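You operate a simulated robot arm through the tools that you are given. There is no shell and no other tool. Be economical: measure what you need, move in short steps, check, and stop when the job is done.

The job below is to be done with a simulated robot arm. You get a single attempt, and the scene is never put back.

JOB
Unlock with 45, set points 46 for whichever of loop or up platform shows clear, relock, then pull its signal.
Fine: go by the track dials; 59 is for the platform, 58 for the loop; other levers, collars and lever buttons stay.

The check looks at the end state, three seconds after you hand in, the way a careful person would. Anything else that was tipped, shoved, dropped, spilled or broken makes it a failure.

ROBOT AND FRAMES
A 7-joint arm with a fingered hand on a trunk, on a base that drives. Base frame: it is fixed to the floor where the robot stands at the start and does not move with it; the origin is under the middle of the robot, x ahead of it, y to its left, z up. Lengths are in m, angles in rad, forces in N, time in s.
Its first joint turns from -2.897 to 2.897 rad. Places, roughly: black lever 46 [1, -0.1, 0.6]; blue lever 45 [0.6, -0.2, 0.5]; red lever 58 [1.5, -1.6, 0.6]; red lever 59 [1.5, -1.7, 0.6]. Payload 4.7 kg.
The tool frame sits at the grasp point between the pads (the TCP): z along the fingers, y along the line on which they close. The tips reach 0.036 m beyond it. Largest opening 0.12 m; the body of the gripper starts 0.042 m behind the TCP. The gripper is a hand of 5 fingers: y runs from the thumb to the fingers, the wrist lies at [-0.018, -0.122, -0.21] in the tool frame, and closing takes about 1.5 s.
Orientation is told as [roll, pitch, yaw] about the base's x, y, z axes, in that order, counted from this pose: with the fingers straight down and the wrist toward the robot, the tool's x, y and z point along [0, 1, 0], [1, 0, 0] and [0, 0, -1] of the base frame.

CONTROLS
- The arm moves only by the tool drive_tool. Its argument "increments" is one flat list of numbers, 7 for each row, row after row: the shift along the base's x, y, z in units of 30 mm (1.0 is 30 mm), then the turn, a rotation vector about the base's x, y, z in units of 8 degrees (1.0 is 8 degrees), then the finger opening in m, from 0 to 0.12. In form: [tx, ty, tz, ax, ay, az, gripper, tx, ty, tz, ax, ay, az, gripper, ...]. A call has 1 to 20 rows; each row shifts and turns the commanded pose from where the row before left it. A call with a number of a shift or a turn outside -1 to 1 is refused whole. Rows are played at 5 a second. More than 0.05 m and 0.15 rad between two rows, or a gripper value outside its range, and nothing of the call is played. A pose out of reach is approached as far as the arm can. The call stops where the force on the tool passes 90 N (or 10 N more than at its start, if that is more) or the arm is blocked; 0.2 s more then pass. Each finger travels about 0.045 m/s and halts on what it meets, pressing with about 22 N; the grip force reading is that of the motor and also rises with nothing between the fingers. The clock runs only during rows and for 0.2 s after the last one: add rows that do not move to give the fingers time. It gives the time, the measured TCP pose, the force on the tool (base axes), the opening and the grip force at its end, in the units of the frame above (readings bear some noise), with the torque about the TCP (base axes, N m) and any sound that the robot's microphone picked up, and new pictures: "pictures" is both (left out), scene, wrist or none.
- Cameras (640 x 400 px; columns grow to the right, rows downward): "scene" is now at [-0.2503, 0.0401, 1.2764]; the picture's right is [-0.43, -0.90, 0.00], its down [0.06, -0.03, -1.00] and it looks along [0.90, -0.43, 0.07] (base axes); focal length 277 px, centre (320, 200). "wrist" rides on the gripper at [0.073, -0.091, -0.143] in the tool frame; the picture's right is [-0.80, 0.28, -0.53], its down [-0.53, -0.73, 0.42] and it looks along [-0.27, 0.62, 0.74] (tool axes); focal length 234 px, centre (320, 200). There is no depth. A picture from a camera that has moved, and an enlarged one, comes with that camera's place and axes in the base frame and with its lens.
- steer(legs): drives the robot by 1 to 6 legs, each [ahead, turn to the left] in m and rad, along the robot's own axes; the way and the turn of a leg run together, so that a leg with both is an arc; at most 1.5 m and 3.142 rad a leg. The arm and the cameras ride along, it lands a little off, and it stops where it bumps. It gives what a move gives, and a new picture of the scene camera.
- hand_shape(shape): the hand has 5 fingers and takes this shape, open, in about a second: jaw (thumb against the fingers, like two jaws); tri (thumb and two fingers); tip (a fingertip pinch); poke (one finger out to press); point (the index stretched); flat (the hand flat); cup (the hand cupped); fist (a fist). The gripper value then closes the fingers along that shape, each until it touches; the sizes above hold for jaw. It gives what a move gives, with no picture.
- aim_head(pan, tilt): turns the head with the scene camera to pan (to the left, within 2.496 rad either way) and tilt (down, from -0.506 to 1.204), counted from straight ahead of the robot. It gives what a move gives, and a new picture of the scene camera.
- zoom(camera, box): a new picture of the part [left, top, right, bottom] of that camera's present view, enlarged. No time passes.
- job_done(): hands the job in; it is judged then, once.

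Work in short steps. Places have to be worked out from the pictures, the camera data and where the tool is seen: move nearer, look again, correct. Check each grasp and each placing, and mend what went wrong. You have 120 turns and 260 pictures in all, those below and enlarged ones among them. Open the gripper and draw the arm clear of the work before you hand the job in, unless the task says otherwise; then end with one line.

The tools are called as a command line: name --argument value ..., lists and objects as JSON in quotes. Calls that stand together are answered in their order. drive_tool: Moves the arm, as the interface text tells. Its arguments: {"type":"object","properties":{"increments":{"type":"array","items":{"type":"number"}},"pictures":{"type":"string","enum":["both","scene","wrist","none"]}},"required":["increments"]} The other tools are called the same way: hand_shape (shape) gives the hand a shape; steer (legs) drives the base; aim_head (pan, tilt) turns the head that bears the scene camera; zoom (camera, box) takes an enlarged picture of a part of a camera's view; job_done () hands the job in.

At the start:

```text
time: 0.0
tcp_pos: [0.6179, -0.3276, 1.33]
tcp_rot: [0.0, 0.0, -0.001]
wrist_force: [0.2, 0.7, 1.0]
moment: [-0.02, -0.02, -0.02]
width: 0.1196
grasp_force: 0.0
shape: jaw
robot x, y, heading: [0.0, -0.0006, -0.001]
head pan, tilt: [-0.449, -0.072]
```

scene: 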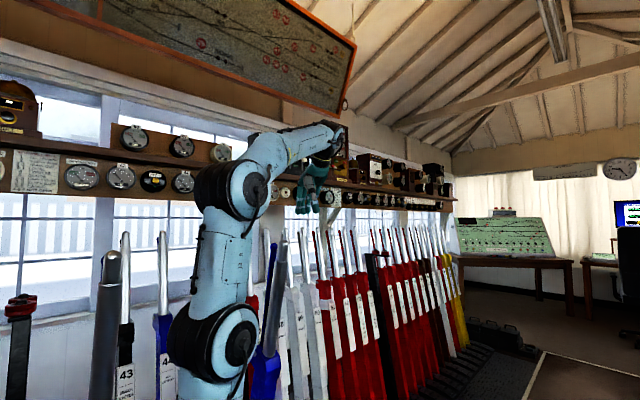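
wrist: 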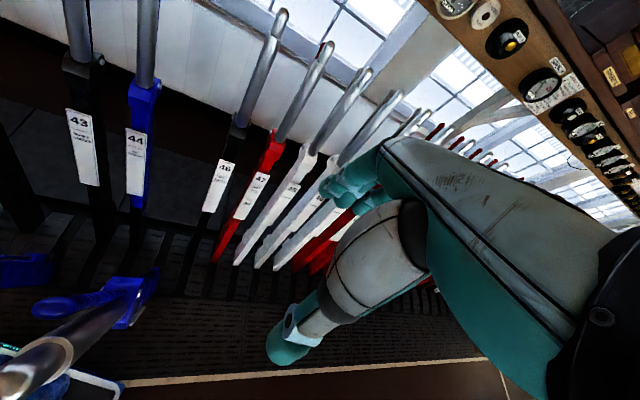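

I start by looking at the shelf with dials and the levers.

zoom --camera "scene" --box '[0, 60, 240, 210]'

zoom --camera "scene" --box '[260, 140, 480, 280]'

zoom --camera "wrist" --box '[0, 80, 320, 400]'

zoom --camera "wrist" --box '[420, 0, 640, 200]'

```text
2.67 times, centred on (120, 135) of scene
camera zoom: at [-0.2503, 0.0401, 1.2764], right [-0.43, -0.9, 0.0], down [0.06, -0.03, -1.0], along [0.9, -0.43, 0.07], focal length 739 px, centre (853, 373)
```

zoom: 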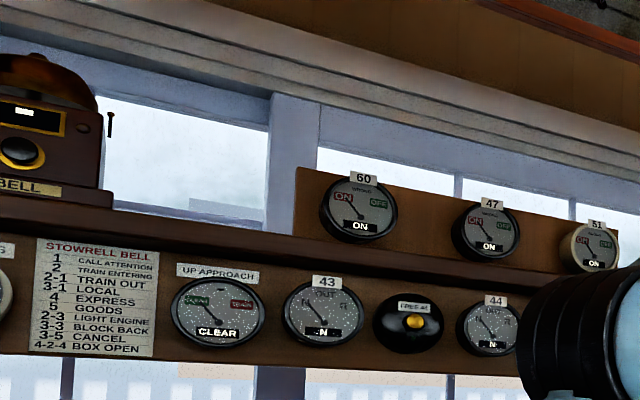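

```text
2.86 times, centred on (370, 210) of scene
camera zoom: at [-0.2503, 0.0401, 1.2764], right [-0.43, -0.9, 0.0], down [0.06, -0.03, -1.0], along [0.9, -0.43, 0.07], focal length 792 px, centre (177, 171)
```

zoom: 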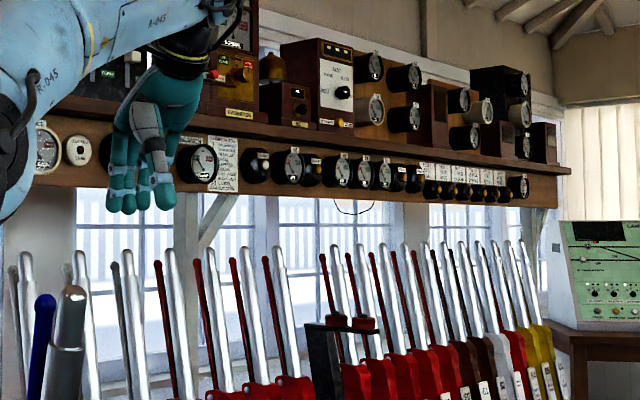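

```text
1.25 times, centred on (160, 240) of wrist
camera zoom: at [0.5261, -0.2536, 1.4734], right [0.28, -0.8, 0.53], down [-0.73, -0.53, -0.42], along [0.62, -0.27, -0.74], focal length 293 px, centre (520, 150)
```

zoom: 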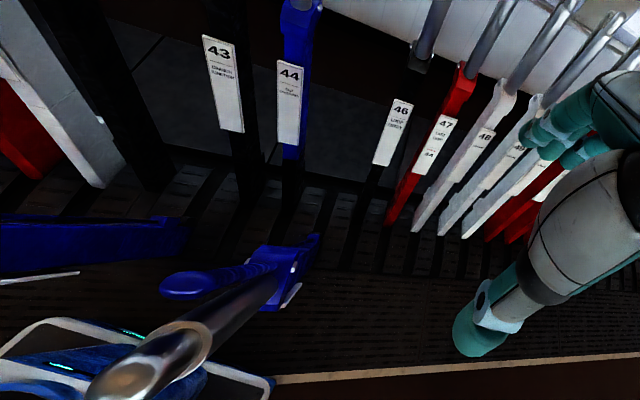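

```text
2.00 times, centred on (530, 100) of wrist
camera zoom: at [0.5261, -0.2536, 1.4734], right [0.28, -0.8, 0.53], down [-0.73, -0.53, -0.42], along [0.62, -0.27, -0.74], focal length 468 px, centre (-100, 400)
```

zoom: 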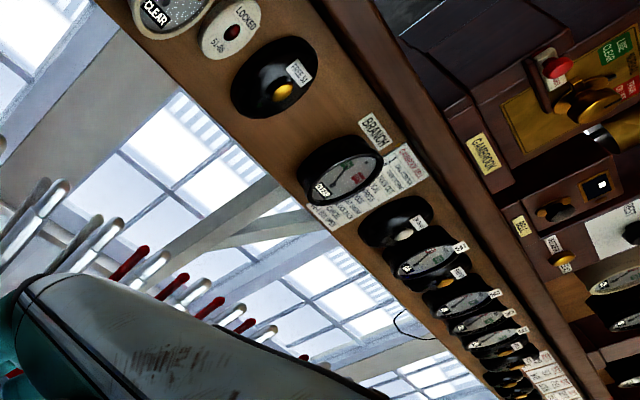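

Up approach and branch are seen; the loop and platform dials are hidden. I pan left to see the left end, and then look from another place.

aim_head --pan 0.5 --tilt 0.0

aim_head --pan -0.35 --tilt 0.4

```text
time: 1.2
tcp_pos: [0.6171, -0.3262, 1.3296]
tcp_rot: [-0.001, -0.003, 0.0]
wrist_force: [-0.7, -0.3, 0.2]
moment: [0.01, -0.05, 0.01]
width: 0.1196
grasp_force: 0.0
shape: jaw
robot x, y, heading: [0.0047, -0.0011, 0.006]
head pan, tilt: [0.499, 0.0]
camera scene: at [-0.2505, 0.1213, 1.2701], right [0.48, -0.88, 0.0], down [0.0, 0.0, -1.0], along [0.88, 0.48, 0.0], focal length 277 px, centre (320, 200)
```

scene: 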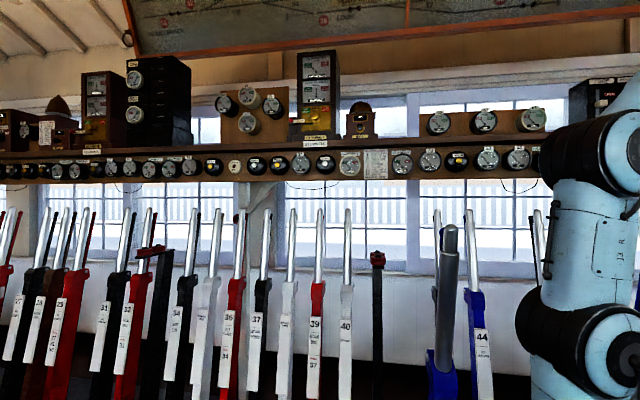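

```text
time: 2.4
tcp_pos: [0.618, -0.3266, 1.3298]
tcp_rot: [0.001, 0.0, -0.001]
wrist_force: [-0.8, 0.0, 0.0]
moment: [0.0, 0.0, 0.01]
width: 0.1194
grasp_force: 0.1
shape: jaw
robot x, y, heading: [-0.001, -0.0002, 0.002]
head pan, tilt: [-0.351, 0.4]
camera scene: at [-0.2426, 0.0465, 1.2331], right [-0.34, -0.94, 0.0], down [-0.37, 0.13, -0.92], along [0.87, -0.32, -0.39], focal length 277 px, centre (320, 200)
```

scene: 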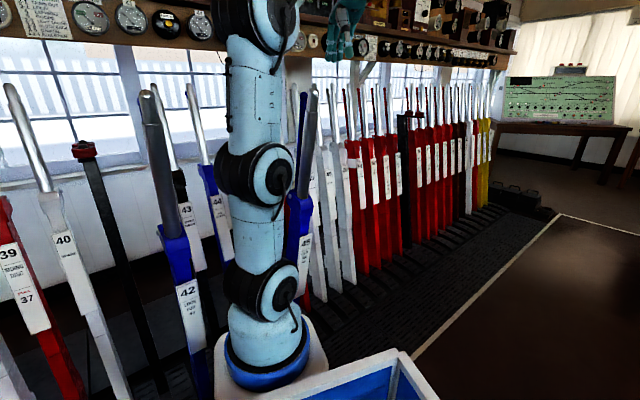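

42 and 45 stand pulled (locked). I back off a bit to see the dials hidden by the arm.

steer --legs '[[-0.3, 0.5]]'

aim_head --pan -0.8 --tilt 0.1

```text
time: 4.4
tcp_pos: [0.4172, -0.0638, 1.3298]
tcp_rot: [0.001, 0.001, 0.499]
wrist_force: [0.5, -0.7, -0.5]
moment: [0.02, 0.02, -0.01]
width: 0.1196
grasp_force: 0.0
shape: jaw
robot x, y, heading: [-0.282, -0.0694, 0.499]
head pan, tilt: [-0.351, 0.4]
camera scene: at [-0.5171, -0.1466, 1.2331], right [0.15, -0.99, 0.0], down [-0.39, -0.06, -0.92], along [0.91, 0.14, -0.39], focal length 277 px, centre (320, 200)
```

scene: 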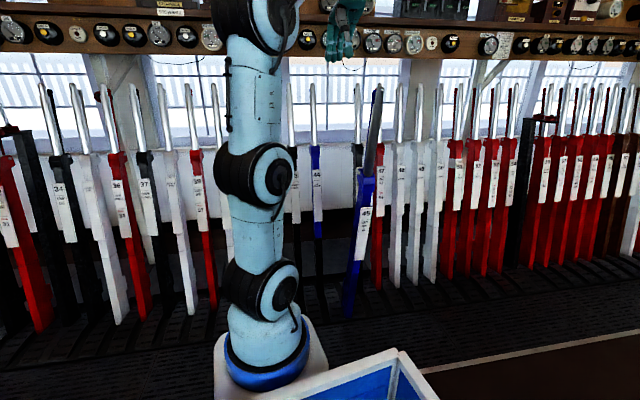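

```text
time: 5.3
tcp_pos: [0.4174, -0.0642, 1.3303]
tcp_rot: [0.0, -0.001, 0.499]
wrist_force: [0.1, 0.3, -1.1]
moment: [0.04, 0.0, -0.01]
width: 0.1194
grasp_force: 0.1
shape: jaw
robot x, y, heading: [-0.2818, -0.073, 0.493]
head pan, tilt: [-0.799, 0.099]
camera scene: at [-0.5208, -0.1874, 1.2609], right [-0.3, -0.96, 0.0], down [-0.1, 0.03, -0.99], along [0.95, -0.29, -0.1], focal length 277 px, centre (320, 200)
```

scene: 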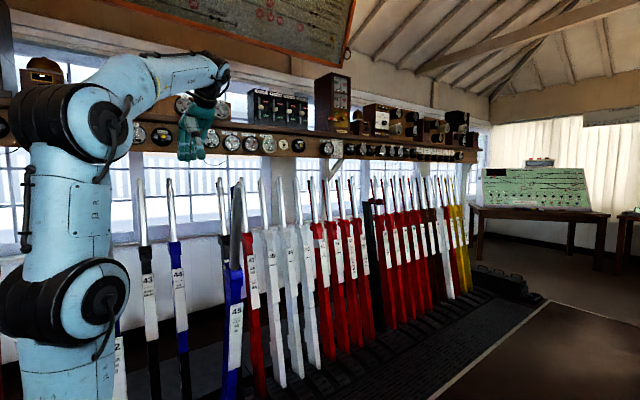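

zoom --camera "scene" --box '[190, 80, 350, 180]'

zoom --camera "scene" --box '[320, 100, 480, 200]'

zoom --camera "scene" --box '[130, 180, 290, 380]'

zoom --camera "scene" --box '[290, 170, 490, 310]'

```text
4.00 times, centred on (270, 130) of scene
camera zoom: at [-0.5208, -0.1874, 1.2609], right [-0.3, -0.96, 0.0], down [-0.1, 0.03, -0.99], along [0.95, -0.29, -0.1], focal length 1108 px, centre (520, 480)
```

zoom: 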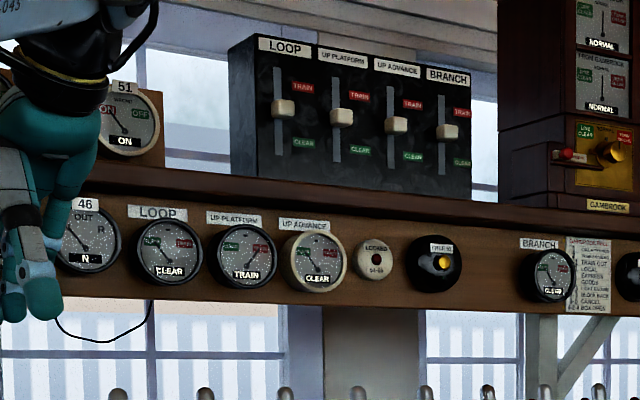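

```text
4.00 times, centred on (400, 150) of scene
camera zoom: at [-0.5208, -0.1874, 1.2609], right [-0.3, -0.96, 0.0], down [-0.1, 0.03, -0.99], along [0.95, -0.29, -0.1], focal length 1108 px, centre (0, 400)
```

zoom: 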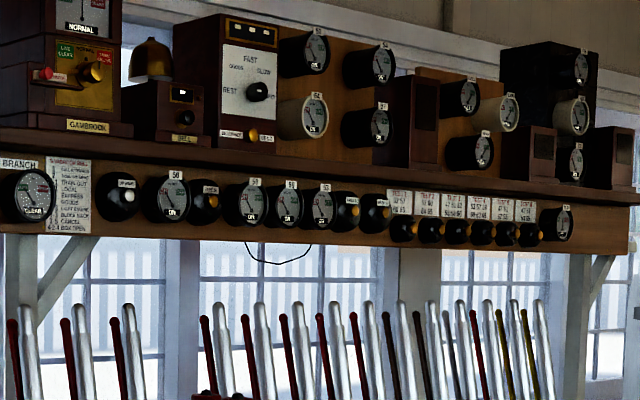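

```text
2.00 times, centred on (210, 280) of scene
camera zoom: at [-0.5208, -0.1874, 1.2609], right [-0.3, -0.96, 0.0], down [-0.1, 0.03, -0.99], along [0.95, -0.29, -0.1], focal length 554 px, centre (540, 40)
```

zoom: 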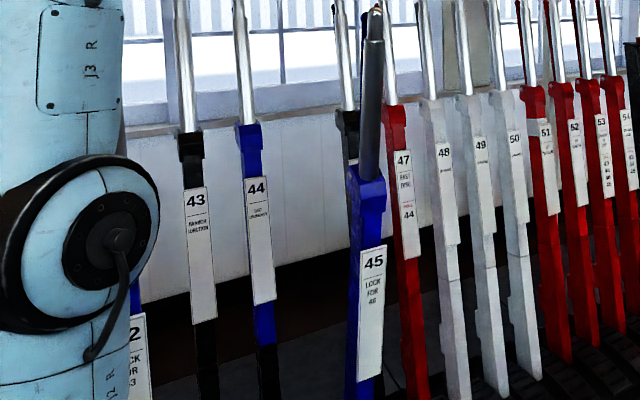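

```text
2.86 times, centred on (390, 240) of scene
camera zoom: at [-0.5208, -0.1874, 1.2609], right [-0.3, -0.96, 0.0], down [-0.1, 0.03, -0.99], along [0.95, -0.29, -0.1], focal length 792 px, centre (120, 86)
```

zoom: 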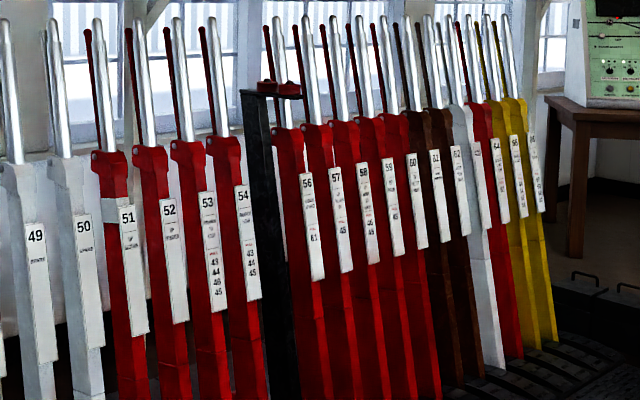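

Loop shows CLEAR, up platform shows TRAIN: so the loop and signal 58. I read the plates of 58, 59 and 46, and the diagram, to learn which way 46 goes.

zoom --camera "scene" --box '[390, 220, 430, 265]'

aim_head --pan -0.6 --tilt -0.35

```text
8.89 times, centred on (410, 242) of scene
camera zoom: at [-0.5208, -0.1874, 1.2609], right [-0.3, -0.96, 0.0], down [-0.1, 0.03, -0.99], along [0.95, -0.29, -0.1], focal length 2462 px, centre (-480, -178)
```

zoom: 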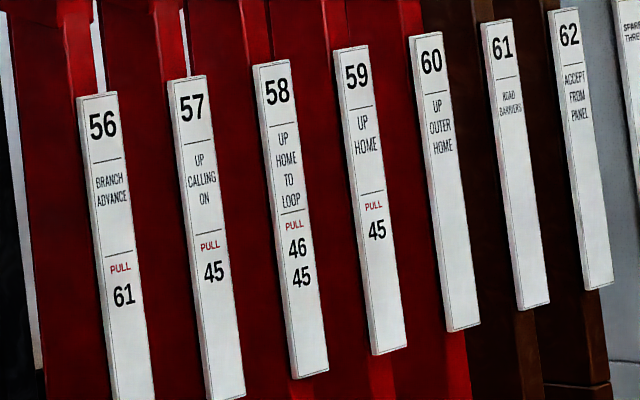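

```text
time: 6.2
tcp_pos: [0.4182, -0.063, 1.3301]
tcp_rot: [0.001, 0.0, 0.498]
wrist_force: [0.3, -0.9, 0.1]
moment: [0.03, 0.0, -0.02]
width: 0.1195
grasp_force: 0.0
shape: jaw
robot x, y, heading: [-0.2836, -0.0719, 0.499]
head pan, tilt: [-0.6, -0.351]
camera scene: at [-0.5332, -0.1679, 1.2994], right [-0.1, -0.99, 0.0], down [0.34, -0.04, -0.94], along [0.93, -0.1, 0.34], focal length 277 px, centre (320, 200)
```

scene: 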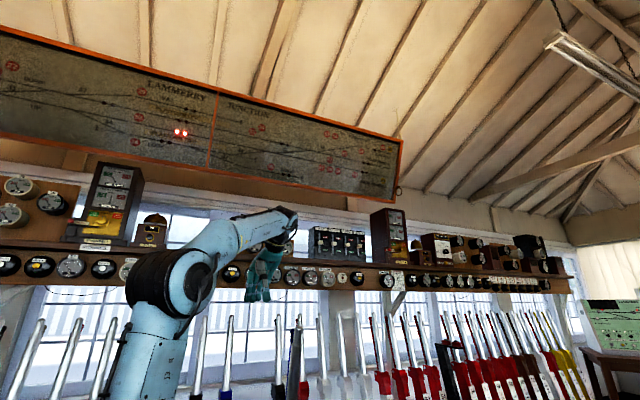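

58's plate reads "pull 46, 45", so 46 must be pulled for the loop: push 45 back, pull 46, pull 45, pull 58. I look at the handle details of 45/46.

aim_head --pan -0.5 --tilt 0.2

zoom --camera "scene" --box '[260, 100, 460, 260]'

zoom --camera "wrist" --box '[0, 0, 640, 400]'

```text
time: 7.2
tcp_pos: [0.4189, -0.0626, 1.3304]
tcp_rot: [-0.001, 0.0, 0.499]
wrist_force: [-0.1, 0.5, 0.6]
moment: [0.01, -0.01, -0.01]
width: 0.1199
grasp_force: 0.1
shape: jaw
robot x, y, heading: [-0.2813, -0.074, 0.497]
head pan, tilt: [-0.499, 0.201]
camera scene: at [-0.5156, -0.1603, 1.2517], right [0.0, -1.0, 0.0], down [-0.2, 0.0, -0.98], along [0.98, 0.0, -0.2], focal length 277 px, centre (320, 200)
```

scene: 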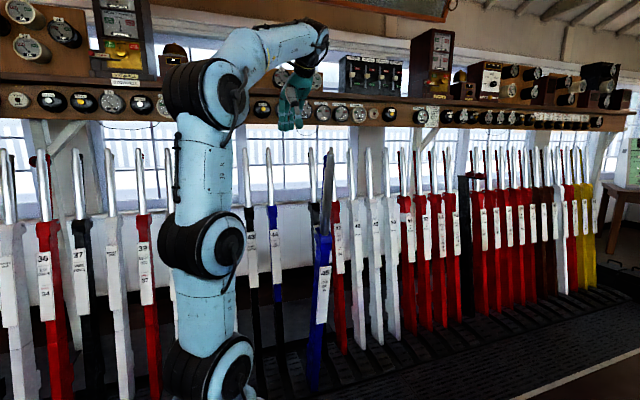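

```text
2.50 times, centred on (360, 180) of scene
camera zoom: at [-0.5156, -0.1603, 1.2517], right [0.0, -1.0, 0.0], down [-0.2, 0.0, -0.98], along [0.98, 0.0, -0.2], focal length 692 px, centre (220, 250)
```

zoom: 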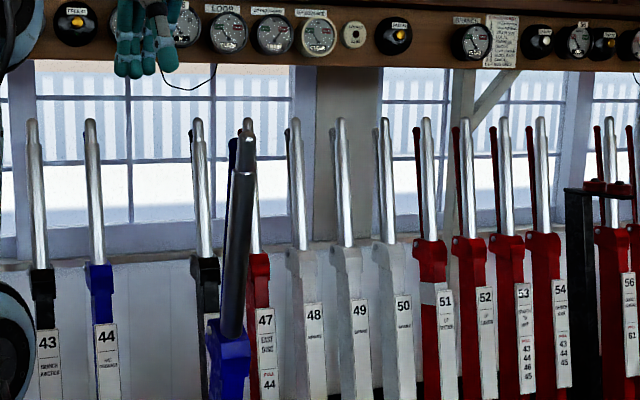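

```text
1.00 times, centred on (320, 200) of wrist (not enlarged: the box is as wide or as high as the picture)
camera zoom: at [0.3031, -0.0425, 1.4734], right [0.63, -0.57, 0.53], down [-0.39, -0.82, -0.42], along [0.67, 0.06, -0.74], focal length 234 px, centre (320, 200)
```

zoom: 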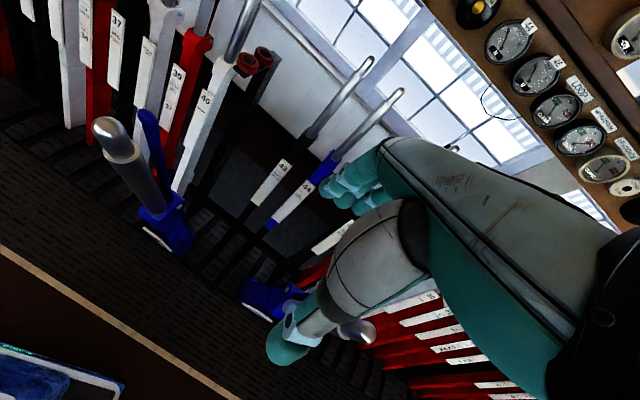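

Geometry: frame line runs at about 0.32 rad; 45's handle tip is near (0.485,-0.197,1.22), 46's near (1.10,-0.107,1.22), throw about 0.6 m. I drive to a spot right of 46, facing the frame, so both ends of the throw are in arm reach.

steer --legs '[[0, -1.234], [0.859, 0], [0, 1.061]]'

aim_head --pan 0.5 --tilt 0.3

zoom --camera "wrist" --box '[0, 0, 640, 400]'

```text
time: 17.5
tcp_pos: [1.0465, -0.7819, 1.3303]
tcp_rot: [0.0, 0.0, 0.306]
wrist_force: [1.2, 0.6, 0.4]
moment: [0.03, -0.01, 0.01]
width: 0.1196
grasp_force: 0.1
shape: jaw
robot x, y, heading: [0.3615, -0.6619, 0.307]
head pan, tilt: [-0.499, 0.201]
camera scene: at [0.1158, -0.7052, 1.2516], right [-0.19, -0.98, 0.0], down [-0.2, 0.04, -0.98], along [0.96, -0.19, -0.2], focal length 277 px, centre (320, 200)
```

scene: 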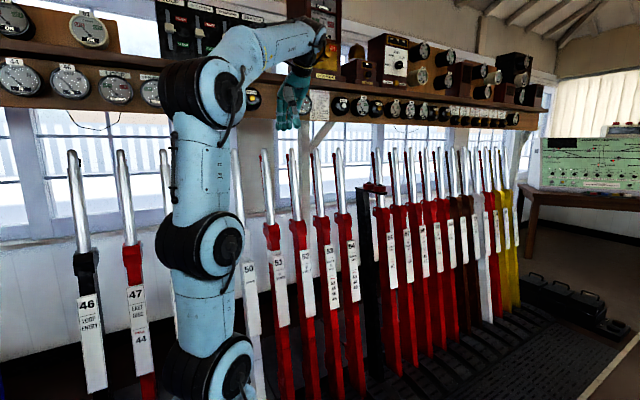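

```text
time: 18.8
tcp_pos: [1.0484, -0.7805, 1.3289]
tcp_rot: [0.0, -0.001, 0.307]
wrist_force: [0.4, 0.6, -0.7]
moment: [-0.01, 0.0, 0.0]
width: 0.1201
grasp_force: 0.2
shape: jaw
robot x, y, heading: [0.3655, -0.66, 0.307]
head pan, tilt: [0.499, 0.3]
camera scene: at [0.0891, -0.6201, 1.2423], right [0.72, -0.69, 0.0], down [-0.21, -0.21, -0.96], along [0.66, 0.69, -0.3], focal length 277 px, centre (320, 200)
```

scene: 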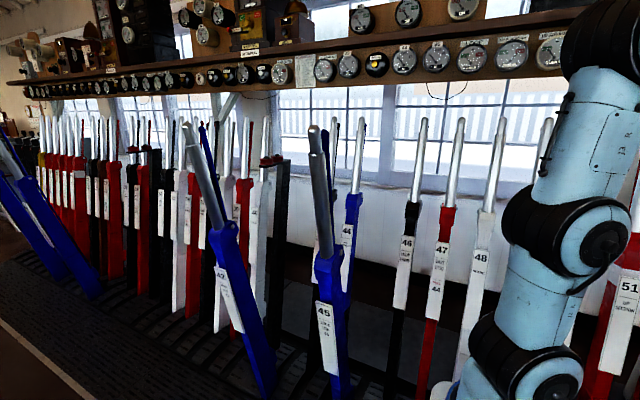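

```text
1.00 times, centred on (320, 200) of wrist (not enlarged: the box is as wide or as high as the picture)
camera zoom: at [0.9387, -0.7377, 1.4734], right [0.51, -0.68, 0.53], down [-0.54, -0.73, -0.42], along [0.67, -0.07, -0.74], focal length 234 px, centre (320, 200)
```

zoom: 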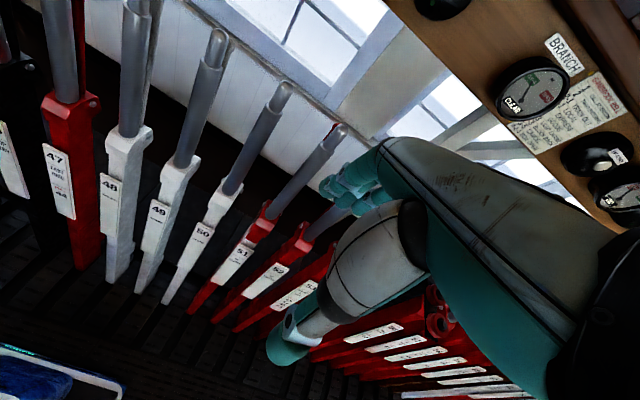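

I zoom on 45's handle.

zoom --camera "scene" --box '[270, 100, 430, 300]'

```text
2.00 times, centred on (350, 200) of scene
camera zoom: at [0.0891, -0.6201, 1.2423], right [0.72, -0.69, 0.0], down [-0.21, -0.21, -0.96], along [0.66, 0.69, -0.3], focal length 554 px, centre (260, 200)
```

zoom: 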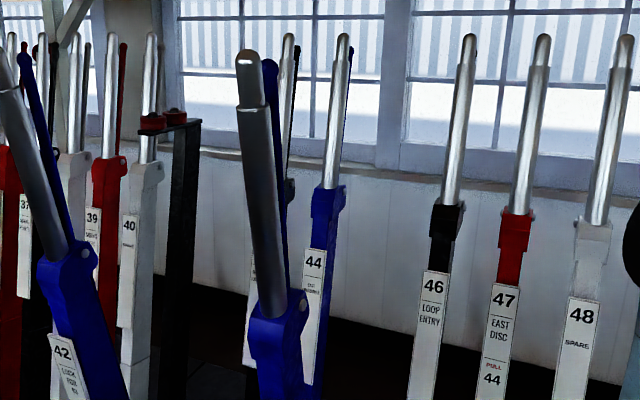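

45's tip is at about (0.477,-0.200,1.218), leaning 0.15 rad toward us, with the catch rod ~0.045 m behind. I swing the open hand over at safe height, first part.

drive_tool --increments '[-0.679, 0.725, 0, 0, 0, 0, 0.12, -0.679, 0.725, 0, 0, 0, 0, 0.12, -0.679, 0.725, 0, 0, 0, 0, 0.12, -0.679, 0.725, 0, 0, 0, 0, 0.12, -0.679, 0.725, 0, 0, 0, 0, 0.12, -0.679, 0.725, 0, 0, 0, 0, 0.12, -0.679, 0.725, 0, 0, 0, 0, 0.12, -0.679, 0.725, 0, 0, 0, 0, 0.12, -0.679, 0.725, 0, 0, 0, 0, 0.12, -0.679, 0.725, 0, 0, 0, 0, 0.12, -0.679, 0.725, 0, 0, 0, 0, 0.12, -0.679, 0.725, 0, 0, 0, 0, 0.12, -0.679, 0.725, 0, 0, 0, 0, 0.12, -0.679, 0.725, 0, 0, 0, 0, 0.12, -0.679, 0.725, 0, 0, 0, 0, 0.12, -0.679, 0.725, 0, 0, 0, 0, 0.12, -0.679, 0.725, 0, 0, 0, 0, 0.12, -0.679, 0.725, 0, 0, 0, 0, 0.12]' --pictures "both"

```text
time: 22.6
tcp_pos: [0.6849, -0.3924, 1.3318]
tcp_rot: [0.003, 0.001, 0.282]
wrist_force: [-7.0, 2.1, 1.7]
moment: [-0.1, -0.55, -0.06]
width: 0.1201
grasp_force: 0.1
shape: jaw
robot x, y, heading: [0.3638, -0.6648, 0.306]
head pan, tilt: [0.499, 0.3]
camera scene: at [0.0891, -0.6201, 1.2423], right [0.72, -0.69, 0.0], down [-0.21, -0.21, -0.96], along [0.66, 0.69, -0.3], focal length 277 px, centre (320, 200)
camera wrist: at [0.5768, -0.3466, 1.4752], right [0.49, -0.69, 0.52], down [-0.56, -0.71, -0.43], along [0.67, -0.08, -0.74], focal length 234 px, centre (320, 200)
```

scene: 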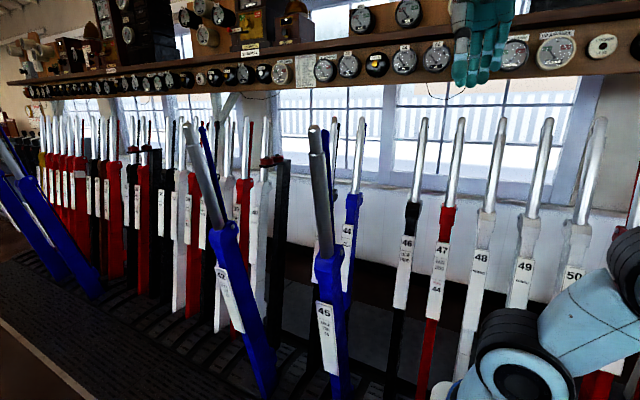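
wrist: 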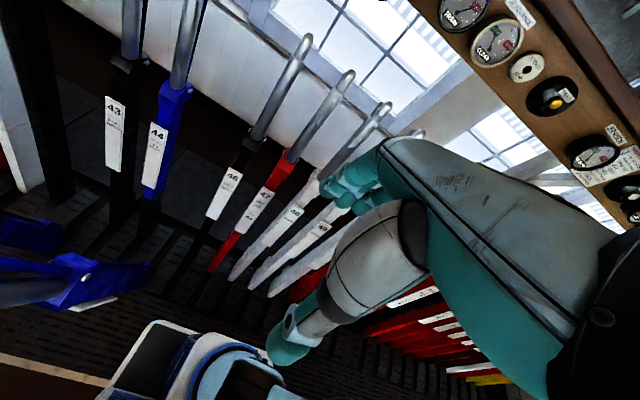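

Going on to above 45, with the tilt and yaw correction.

drive_tool --increments '[-0.693, 0.738, 0, 0.038, -0.113, 0.03, 0.12, -0.693, 0.738, 0, 0.038, -0.113, 0.03, 0.12, -0.693, 0.738, 0, 0.038, -0.113, 0.03, 0.12, -0.693, 0.738, 0, 0.038, -0.113, 0.03, 0.12, -0.693, 0.738, 0, 0.038, -0.113, 0.03, 0.12, -0.693, 0.738, 0, 0.038, -0.113, 0.03, 0.12, -0.693, 0.738, 0, 0.038, -0.113, 0.03, 0.12, -0.693, 0.738, 0, 0.038, -0.113, 0.03, 0.12, -0.693, 0.738, 0, 0.038, -0.113, 0.03, 0.12, 0, 0, 0, 0, 0, 0, 0.12, 0, 0, 0, 0, 0, 0, 0.12]'

```text
time: 24.9
tcp_pos: [0.4912, -0.1898, 1.3203]
tcp_rot: [0.001, -0.146, 0.345]
wrist_force: [0.0, 0.4, 0.4]
moment: [0.01, 0.04, 0.0]
width: 0.1198
grasp_force: 0.1
shape: jaw
out of reach, approached as far as the arm can: row 7, 8
robot x, y, heading: [0.3631, -0.6659, 0.307]
head pan, tilt: [0.499, 0.3]
camera scene: at [0.0889, -0.6199, 1.2423], right [0.72, -0.69, 0.0], down [-0.2, -0.21, -0.96], along [0.66, 0.69, -0.3], focal length 277 px, centre (320, 200)
camera wrist: at [0.3613, -0.159, 1.4483], right [0.46, -0.69, 0.56], down [-0.44, -0.72, -0.53], along [0.77, -0.01, -0.64], focal length 234 px, centre (320, 200)
```

scene: 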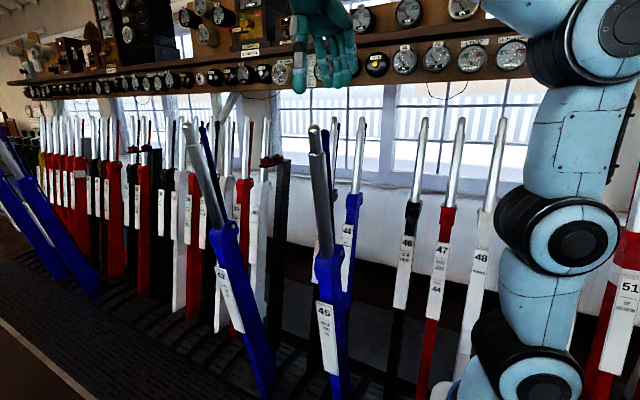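
wrist: 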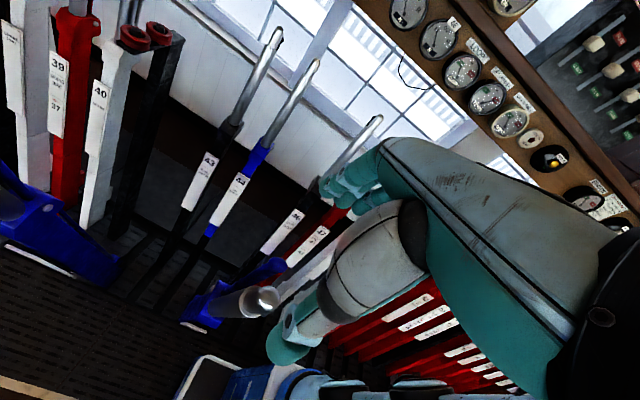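

The tip reads (0.472,-0.194) from the wrist camera, consistent. I zoom on the hand above the handle.

zoom --camera "scene" --box '[240, 0, 440, 160]'

```text
2.50 times, centred on (340, 80) of scene
camera zoom: at [0.0889, -0.6199, 1.2423], right [0.72, -0.69, 0.0], down [-0.2, -0.21, -0.96], along [0.66, 0.69, -0.3], focal length 692 px, centre (270, 500)
```

zoom: 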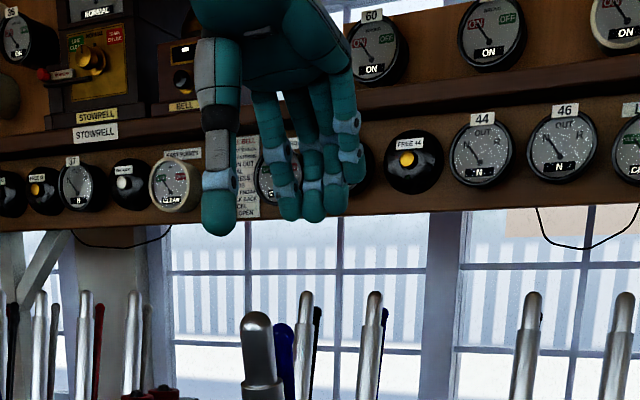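

Midpoint between thumb and fingers lines up with handle plus catch rod if I descend straight down. I go down to tip height first and check.

drive_tool --increments '[0.05, -0.05, -0.8, 0, 0, 0, 0.12, 0, 0, -0.8, 0, 0, 0, 0.12, 0, 0, -0.7, 0, 0, 0, 0.12, 0, 0, 0, 0, 0, 0, 0.12]' --pictures "wrist"

zoom --camera "scene" --box '[240, 50, 440, 210]'

```text
time: 25.9
tcp_pos: [0.4951, -0.1902, 1.2534]
tcp_rot: [0.001, -0.148, 0.344]
wrist_force: [-0.6, -0.2, 0.5]
moment: [0.0, 0.01, 0.02]
width: 0.1203
grasp_force: 0.0
shape: jaw
robot x, y, heading: [0.3618, -0.6619, 0.31]
head pan, tilt: [0.499, 0.3]
camera wrist: at [0.3656, -0.1591, 1.3819], right [0.46, -0.69, 0.56], down [-0.44, -0.72, -0.53], along [0.77, -0.01, -0.64], focal length 234 px, centre (320, 200)
```

wrist: 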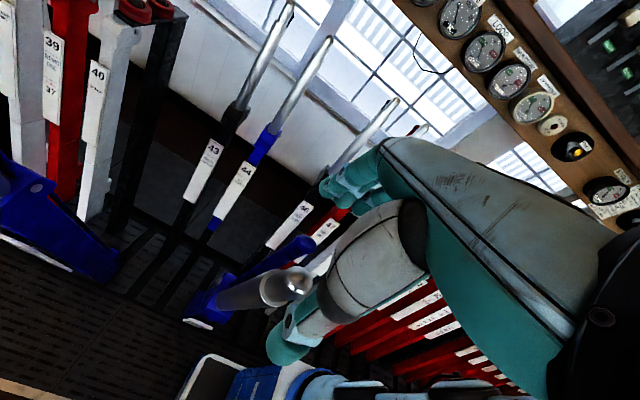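

```text
2.50 times, centred on (340, 130) of scene
camera zoom: at [0.089, -0.6199, 1.2423], right [0.72, -0.69, 0.0], down [-0.2, -0.21, -0.96], along [0.66, 0.69, -0.3], focal length 692 px, centre (270, 375)
```

zoom: 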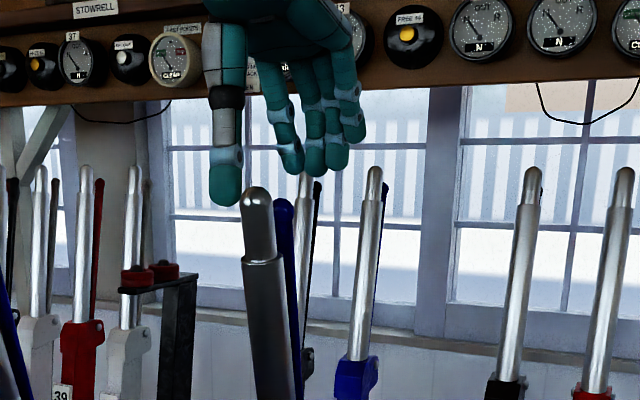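

Front clearance at the thumb looks tight, so I shift 7 mm back toward the robot, then descend along the handle's lean.

drive_tool --increments '[-0.25, -0.08, 0, 0, 0, 0, 0.12, 0.095, 0.03, -0.7, 0, 0, 0, 0.12, 0.095, 0.03, -0.7, 0, 0, 0, 0.12, 0.095, 0.03, -0.7, 0, 0, 0, 0.12, 0, 0, 0, 0, 0, 0, 0.12]' --pictures "wrist"

zoom --camera "scene" --box '[240, 50, 440, 210]'

```text
time: 27.1
tcp_pos: [0.4983, -0.1882, 1.1896]
tcp_rot: [0.0, -0.15, 0.344]
wrist_force: [0.4, -0.2, 0.1]
moment: [0.03, -0.02, 0.0]
width: 0.12
grasp_force: 0.0
shape: jaw
robot x, y, heading: [0.3618, -0.6597, 0.309]
head pan, tilt: [0.499, 0.3]
camera wrist: at [0.3687, -0.1571, 1.3184], right [0.46, -0.69, 0.56], down [-0.44, -0.72, -0.53], along [0.77, -0.01, -0.64], focal length 234 px, centre (320, 200)
```

wrist: 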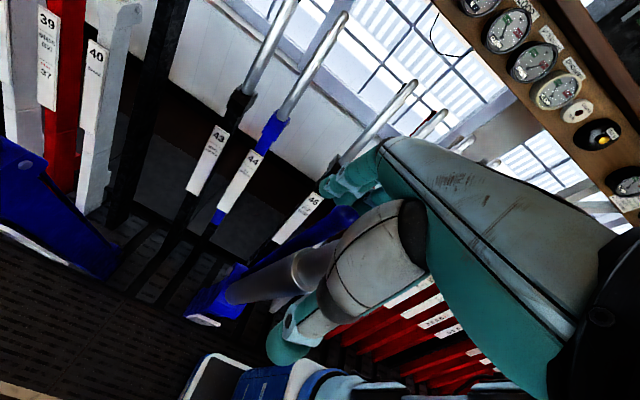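

```text
2.50 times, centred on (340, 130) of scene
camera zoom: at [0.089, -0.6199, 1.2423], right [0.72, -0.69, 0.0], down [-0.2, -0.21, -0.96], along [0.66, 0.69, -0.3], focal length 692 px, centre (270, 375)
```

zoom: 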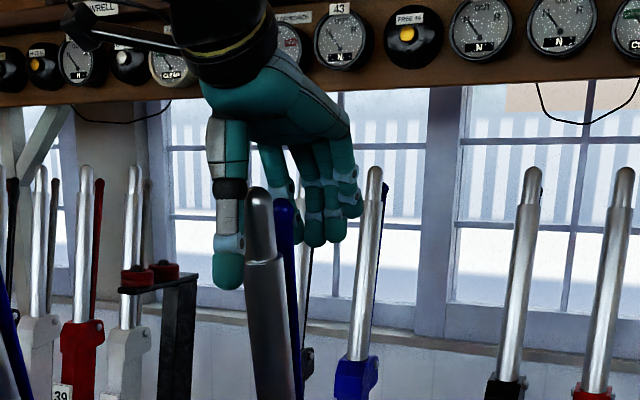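

The handle and rod are between thumb and fingers. I lower 8 mm more and close the hand.

drive_tool --increments '[0.035, 0.012, -0.27, 0, 0, 0, 0.12, 0, 0, 0, 0, 0, 0, 0.06, 0, 0, 0, 0, 0, 0, 0.03, 0, 0, 0, 0, 0, 0, 0, 0, 0, 0, 0, 0, 0, 0, 0, 0, 0, 0, 0, 0, 0, 0, 0, 0, 0, 0, 0, 0, 0, 0, 0, 0, 0, 0, 0, 0, 0, 0, 0, 0, 0, 0, 0, 0, 0, 0, 0, 0, 0]' --pictures "wrist"

zoom --camera "scene" --box '[240, 50, 440, 210]'

```text
time: 29.4
tcp_pos: [0.4971, -0.1893, 1.1821]
tcp_rot: [-0.003, -0.148, 0.345]
wrist_force: [-15.0, -4.9, -9.3]
moment: [-0.19, 0.49, -0.07]
width: 0.0496
grasp_force: 21.9
shape: jaw
robot x, y, heading: [0.3644, -0.66, 0.304]
head pan, tilt: [0.499, 0.3]
camera wrist: at [0.3683, -0.1571, 1.3106], right [0.46, -0.69, 0.56], down [-0.44, -0.72, -0.53], along [0.77, -0.01, -0.64], focal length 234 px, centre (320, 200)
```

wrist: 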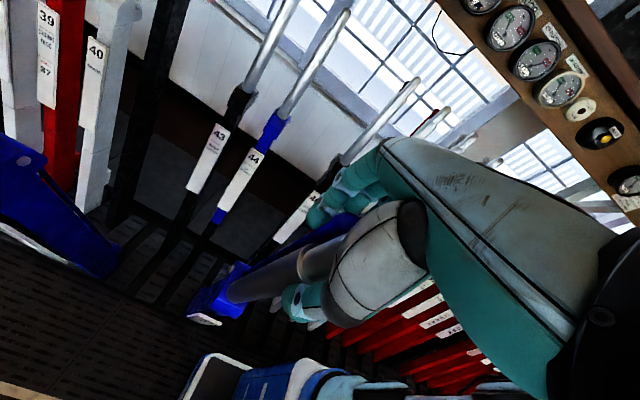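

```text
2.50 times, centred on (340, 130) of scene
camera zoom: at [0.0884, -0.6199, 1.2422], right [0.72, -0.69, 0.0], down [-0.2, -0.21, -0.96], along [0.66, 0.69, -0.3], focal length 692 px, centre (270, 375)
```

zoom: 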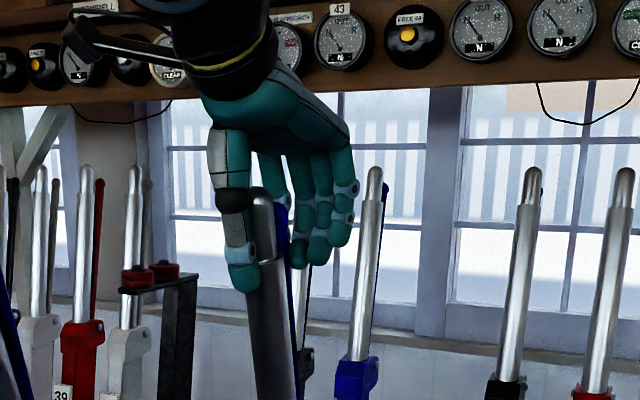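

Gripped (width 0.05, 22 N). I try pushing 45 toward the frame along its arc with a short test.

drive_tool --increments '[0.885, 0.297, 0.135, -0.036, 0.107, 0, 0, 0.885, 0.297, 0.12, -0.036, 0.107, 0, 0, 0.885, 0.297, 0.105, -0.036, 0.107, 0, 0]' --pictures "scene"

```text
time: 29.8
tcp_pos: [0.5152, -0.1808, 1.1836]
tcp_rot: [-0.007, -0.116, 0.364]
wrist_force: [-58.2, -26.2, 6.2]
moment: [0.09, -0.2, -0.02]
width: 0.058
grasp_force: 22.2
shape: jaw
robot x, y, heading: [0.3623, -0.6643, 0.317]
head pan, tilt: [0.499, 0.3]
stopped in row 2: the force on the tool passed its limit at 126 N (the readings are from after the stop); the commanded pose is now the measured one
camera scene: at [0.0852, -0.6232, 1.2418], right [0.73, -0.69, 0.0], down [-0.2, -0.21, -0.96], along [0.66, 0.69, -0.29], focal length 277 px, centre (320, 200)
```

scene: 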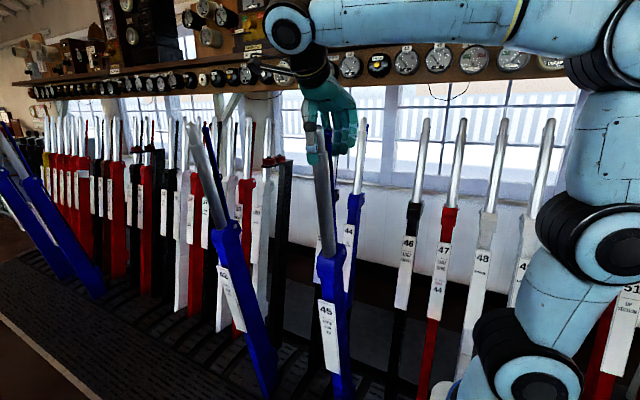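

The lever resisted. I back off the force and look at whether the catch is squeezed.

drive_tool --increments '[-0.57, -0.25, -0.05, 0.02, -0.15, -0.1, 0, 0, 0, 0, 0, 0, 0, 0, 0, 0, 0, 0, 0, 0, 0, 0, 0, 0, 0, 0, 0, 0]' --pictures "wrist"

zoom --camera "scene" --box '[280, 80, 380, 160]'

zoom --camera "wrist" --box '[180, 140, 440, 340]'

zoom --camera "scene" --box '[280, 100, 380, 300]'

```text
time: 30.8
tcp_pos: [0.5013, -0.1868, 1.1826]
tcp_rot: [-0.013, -0.141, 0.342]
wrist_force: [-16.3, -0.3, -0.5]
moment: [-0.03, 0.5, 0.02]
width: 0.0497
grasp_force: 22.2
shape: jaw
robot x, y, heading: [0.3638, -0.6641, 0.308]
head pan, tilt: [0.499, 0.3]
camera wrist: at [0.3736, -0.1534, 1.3113], right [0.46, -0.68, 0.57], down [-0.45, -0.73, -0.52], along [0.77, -0.02, -0.64], focal length 234 px, centre (320, 200)
```

wrist: 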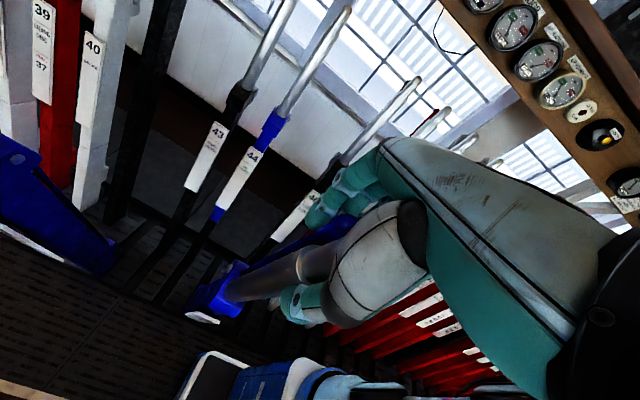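

```text
5.00 times, centred on (330, 120) of scene
camera zoom: at [0.0877, -0.6208, 1.2421], right [0.72, -0.69, 0.0], down [-0.2, -0.21, -0.96], along [0.66, 0.69, -0.3], focal length 1385 px, centre (270, 600)
```

zoom: 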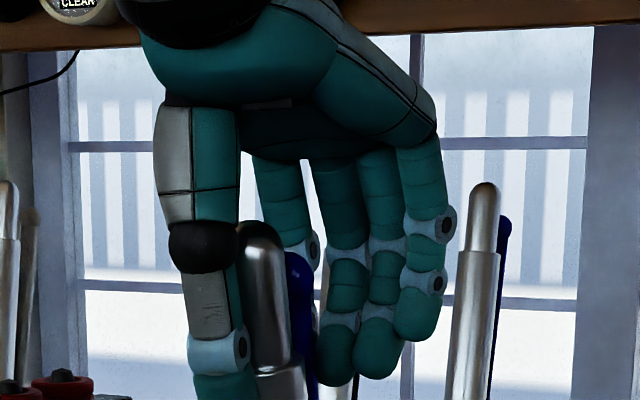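

```text
2.00 times, centred on (310, 240) of wrist
camera zoom: at [0.3736, -0.1534, 1.3113], right [0.46, -0.68, 0.57], down [-0.45, -0.73, -0.52], along [0.77, -0.02, -0.64], focal length 468 px, centre (340, 120)
```

zoom: 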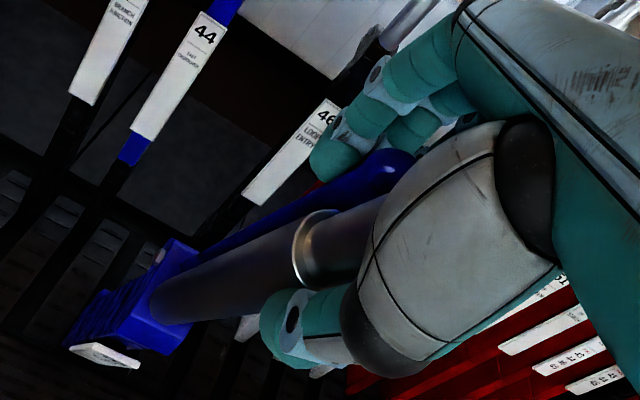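

```text
2.00 times, centred on (330, 200) of scene
camera zoom: at [0.0877, -0.6208, 1.2421], right [0.72, -0.69, 0.0], down [-0.2, -0.21, -0.96], along [0.66, 0.69, -0.3], focal length 554 px, centre (300, 200)
```

zoom: 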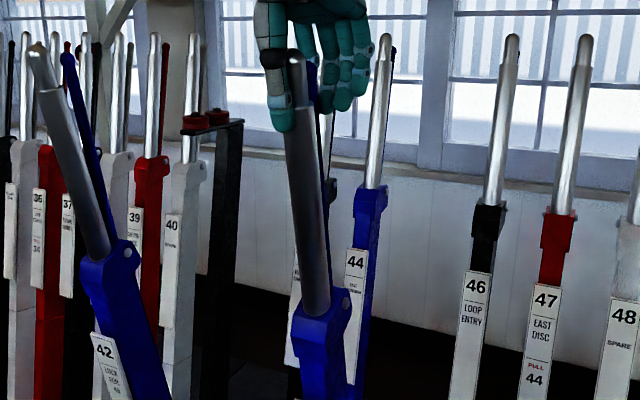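

The rod seems partly squeezed. The fast push may have spread the grip, so I push again slowly and watch the force.

drive_tool --increments '[0.12, 0.04, 0.01, 0, 0, 0, 0, 0.12, 0.04, 0.01, 0, 0, 0, 0, 0.12, 0.04, 0.01, 0, 0, 0, 0, 0, 0, 0, 0, 0, 0, 0]' --pictures "none"

zoom --camera "scene" --box '[280, 80, 380, 160]'

```text
time: 31.8
tcp_pos: [0.5119, -0.1841, 1.1838]
tcp_rot: [-0.012, -0.14, 0.343]
wrist_force: [-19.2, -2.1, 3.6]
moment: [-0.16, 0.7, -0.03]
width: 0.0494
grasp_force: 22.3
shape: jaw
robot x, y, heading: [0.3645, -0.6622, 0.312]
head pan, tilt: [0.499, 0.3]
```

```text
5.00 times, centred on (330, 120) of scene
camera zoom: at [0.0875, -0.621, 1.2421], right [0.72, -0.69, 0.0], down [-0.2, -0.21, -0.96], along [0.66, 0.69, -0.3], focal length 1385 px, centre (270, 600)
```

zoom: 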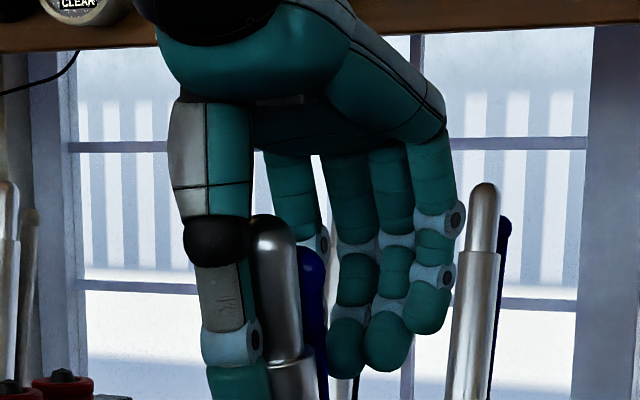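

It moved with only ~19 N when slow. I keep pushing slowly along the arc.

drive_tool --increments '[0.285, 0.096, 0.042, -0.0115, 0.034, 0, 0, 0.285, 0.096, 0.041, -0.0115, 0.034, 0, 0, 0.285, 0.096, 0.039, -0.0115, 0.034, 0, 0, 0.285, 0.096, 0.038, -0.0115, 0.034, 0, 0, 0.285, 0.096, 0.036, -0.0115, 0.034, 0, 0, 0.285, 0.096, 0.034, -0.0115, 0.034, 0, 0, 0.285, 0.096, 0.033, -0.0115, 0.034, 0, 0, 0.285, 0.096, 0.031, -0.0115, 0.034, 0, 0, 0.285, 0.096, 0.03, -0.0115, 0.034, 0, 0, 0.285, 0.096, 0.028, -0.0115, 0.034, 0, 0]' --pictures "scene"

```text
time: 34.0
tcp_pos: [0.5975, -0.1544, 1.1941]
tcp_rot: [-0.011, -0.091, 0.344]
wrist_force: [-17.2, -2.0, 23.9]
moment: [-0.11, 0.74, -0.11]
width: 0.0501
grasp_force: 22.4
shape: jaw
robot x, y, heading: [0.3608, -0.6632, 0.31]
head pan, tilt: [0.499, 0.3]
camera scene: at [0.0874, -0.6214, 1.2421], right [0.72, -0.69, 0.0], down [-0.2, -0.21, -0.96], along [0.66, 0.69, -0.29], focal length 277 px, centre (320, 200)
```

scene: 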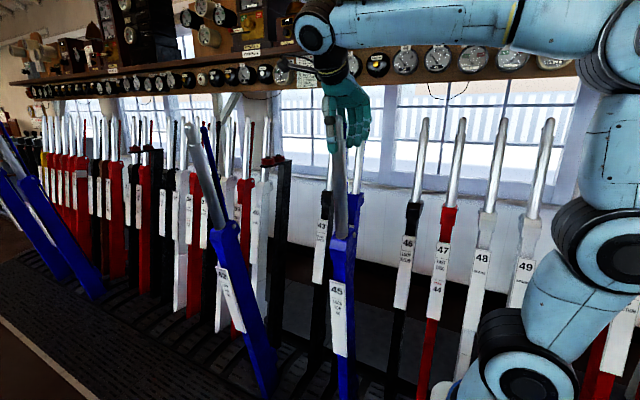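

Lever follows. Upward force of 24 N suggests the arc rises a bit more; I add some lift and continue.

drive_tool --increments '[0.285, 0.096, 0.1, -0.0115, 0.034, 0, 0, 0.285, 0.096, 0.08, -0.0115, 0.034, 0, 0, 0.285, 0.096, 0.06, -0.0115, 0.034, 0, 0, 0.285, 0.096, 0.05, -0.0115, 0.034, 0, 0, 0.285, 0.096, 0.05, -0.0115, 0.034, 0, 0, 0.285, 0.096, 0.04, -0.0115, 0.034, 0, 0, 0.285, 0.096, 0.04, -0.0115, 0.034, 0, 0, 0.285, 0.096, 0.03, -0.0115, 0.034, 0, 0, 0.285, 0.096, 0.03, -0.0115, 0.034, 0, 0, 0.285, 0.096, 0.02, -0.0115, 0.034, 0, 0, 0.285, 0.096, 0.015, -0.0115, 0.034, 0, 0, 0.285, 0.096, 0.01, -0.0115, 0.034, 0, 0, 0.285, 0.096, 0.01, -0.0115, 0.034, 0, 0, 0.285, 0.096, 0.005, -0.0115, 0.034, 0, 0, 0.285, 0.096, 0, -0.0115, 0.034, 0, 0, 0.285, 0.096, 0, -0.0115, 0.034, 0, 0]' --pictures "scene"

```text
time: 37.4
tcp_pos: [0.7353, -0.105, 1.2112]
tcp_rot: [-0.008, -0.012, 0.343]
wrist_force: [-7.7, -7.8, -4.9]
moment: [-0.22, 0.14, -0.15]
width: 0.0461
grasp_force: 22.1
shape: jaw
robot x, y, heading: [0.3623, -0.665, 0.311]
head pan, tilt: [0.499, 0.3]
camera scene: at [0.0881, -0.621, 1.2422], right [0.72, -0.69, 0.0], down [-0.2, -0.21, -0.96], along [0.66, 0.69, -0.3], focal length 277 px, centre (320, 200)
```

scene: 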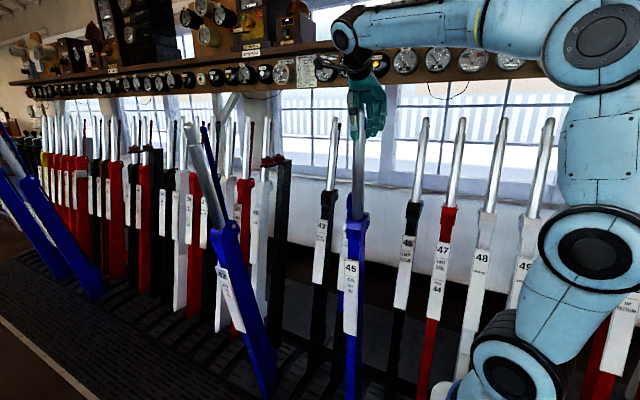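

Progress is good; I check the grip closely.

zoom --camera "scene" --box '[310, 60, 430, 156]'

```text
4.17 times, centred on (370, 108) of scene
camera zoom: at [0.0881, -0.621, 1.2422], right [0.72, -0.69, 0.0], down [-0.2, -0.21, -0.96], along [0.66, 0.69, -0.3], focal length 1154 px, centre (112, 583)
```

zoom: 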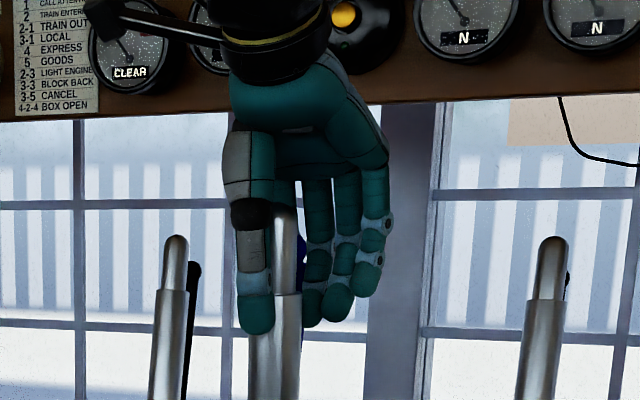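

Grip is firm near the apex. I continue pushing, now with slight descent.

drive_tool --increments '[0.285, 0.096, 0, -0.0115, 0.034, 0, 0, 0.285, 0.096, -0.002, -0.0115, 0.034, 0, 0, 0.285, 0.096, -0.004, -0.0115, 0.034, 0, 0, 0.285, 0.096, -0.006, -0.0115, 0.034, 0, 0, 0.285, 0.096, -0.008, -0.0115, 0.034, 0, 0, 0.285, 0.096, -0.009, -0.0115, 0.034, 0, 0, 0.285, 0.096, -0.01, -0.0115, 0.034, 0, 0, 0.285, 0.096, -0.012, -0.0115, 0.034, 0, 0, 0.285, 0.096, -0.014, -0.0115, 0.034, 0, 0, 0.285, 0.096, -0.015, -0.0115, 0.034, 0, 0, 0.285, 0.096, -0.016, -0.0115, 0.034, 0, 0, 0.285, 0.096, -0.018, -0.0115, 0.034, 0, 0, 0.285, 0.096, -0.02, -0.0115, 0.034, 0, 0, 0.285, 0.096, -0.022, -0.0115, 0.034, 0, 0, 0.285, 0.096, -0.024, -0.0115, 0.034, 0, 0, 0.285, 0.096, -0.025, -0.0115, 0.034, 0, 0, 0.285, 0.096, -0.027, -0.0115, 0.034, 0, 0, 0.285, 0.096, -0.028, -0.0115, 0.034, 0, 0, 0.285, 0.096, -0.03, -0.0115, 0.034, 0, 0, 0.285, 0.096, -0.03, -0.0115, 0.034, 0, 0]' --pictures "scene"

```text
time: 41.6
tcp_pos: [0.9038, -0.0495, 1.2008]
tcp_rot: [-0.008, 0.087, 0.345]
wrist_force: [-1.6, -0.8, 26.8]
moment: [-0.06, 0.13, -0.1]
width: 0.0494
grasp_force: 22.7
shape: jaw
robot x, y, heading: [0.3633, -0.6587, 0.313]
head pan, tilt: [0.499, 0.3]
camera scene: at [0.0877, -0.6215, 1.2422], right [0.72, -0.69, 0.0], down [-0.2, -0.21, -0.96], along [0.66, 0.69, -0.29], focal length 277 px, centre (320, 200)
```

scene: 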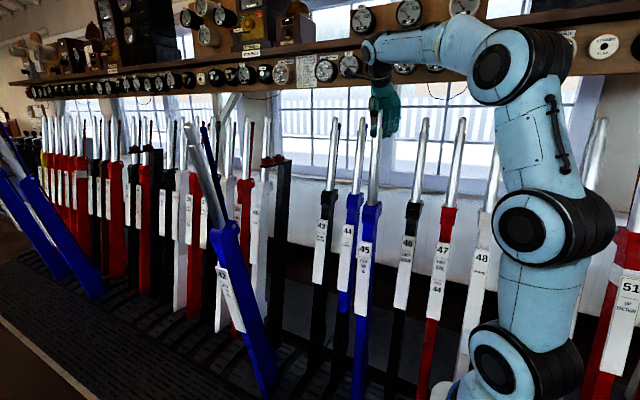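

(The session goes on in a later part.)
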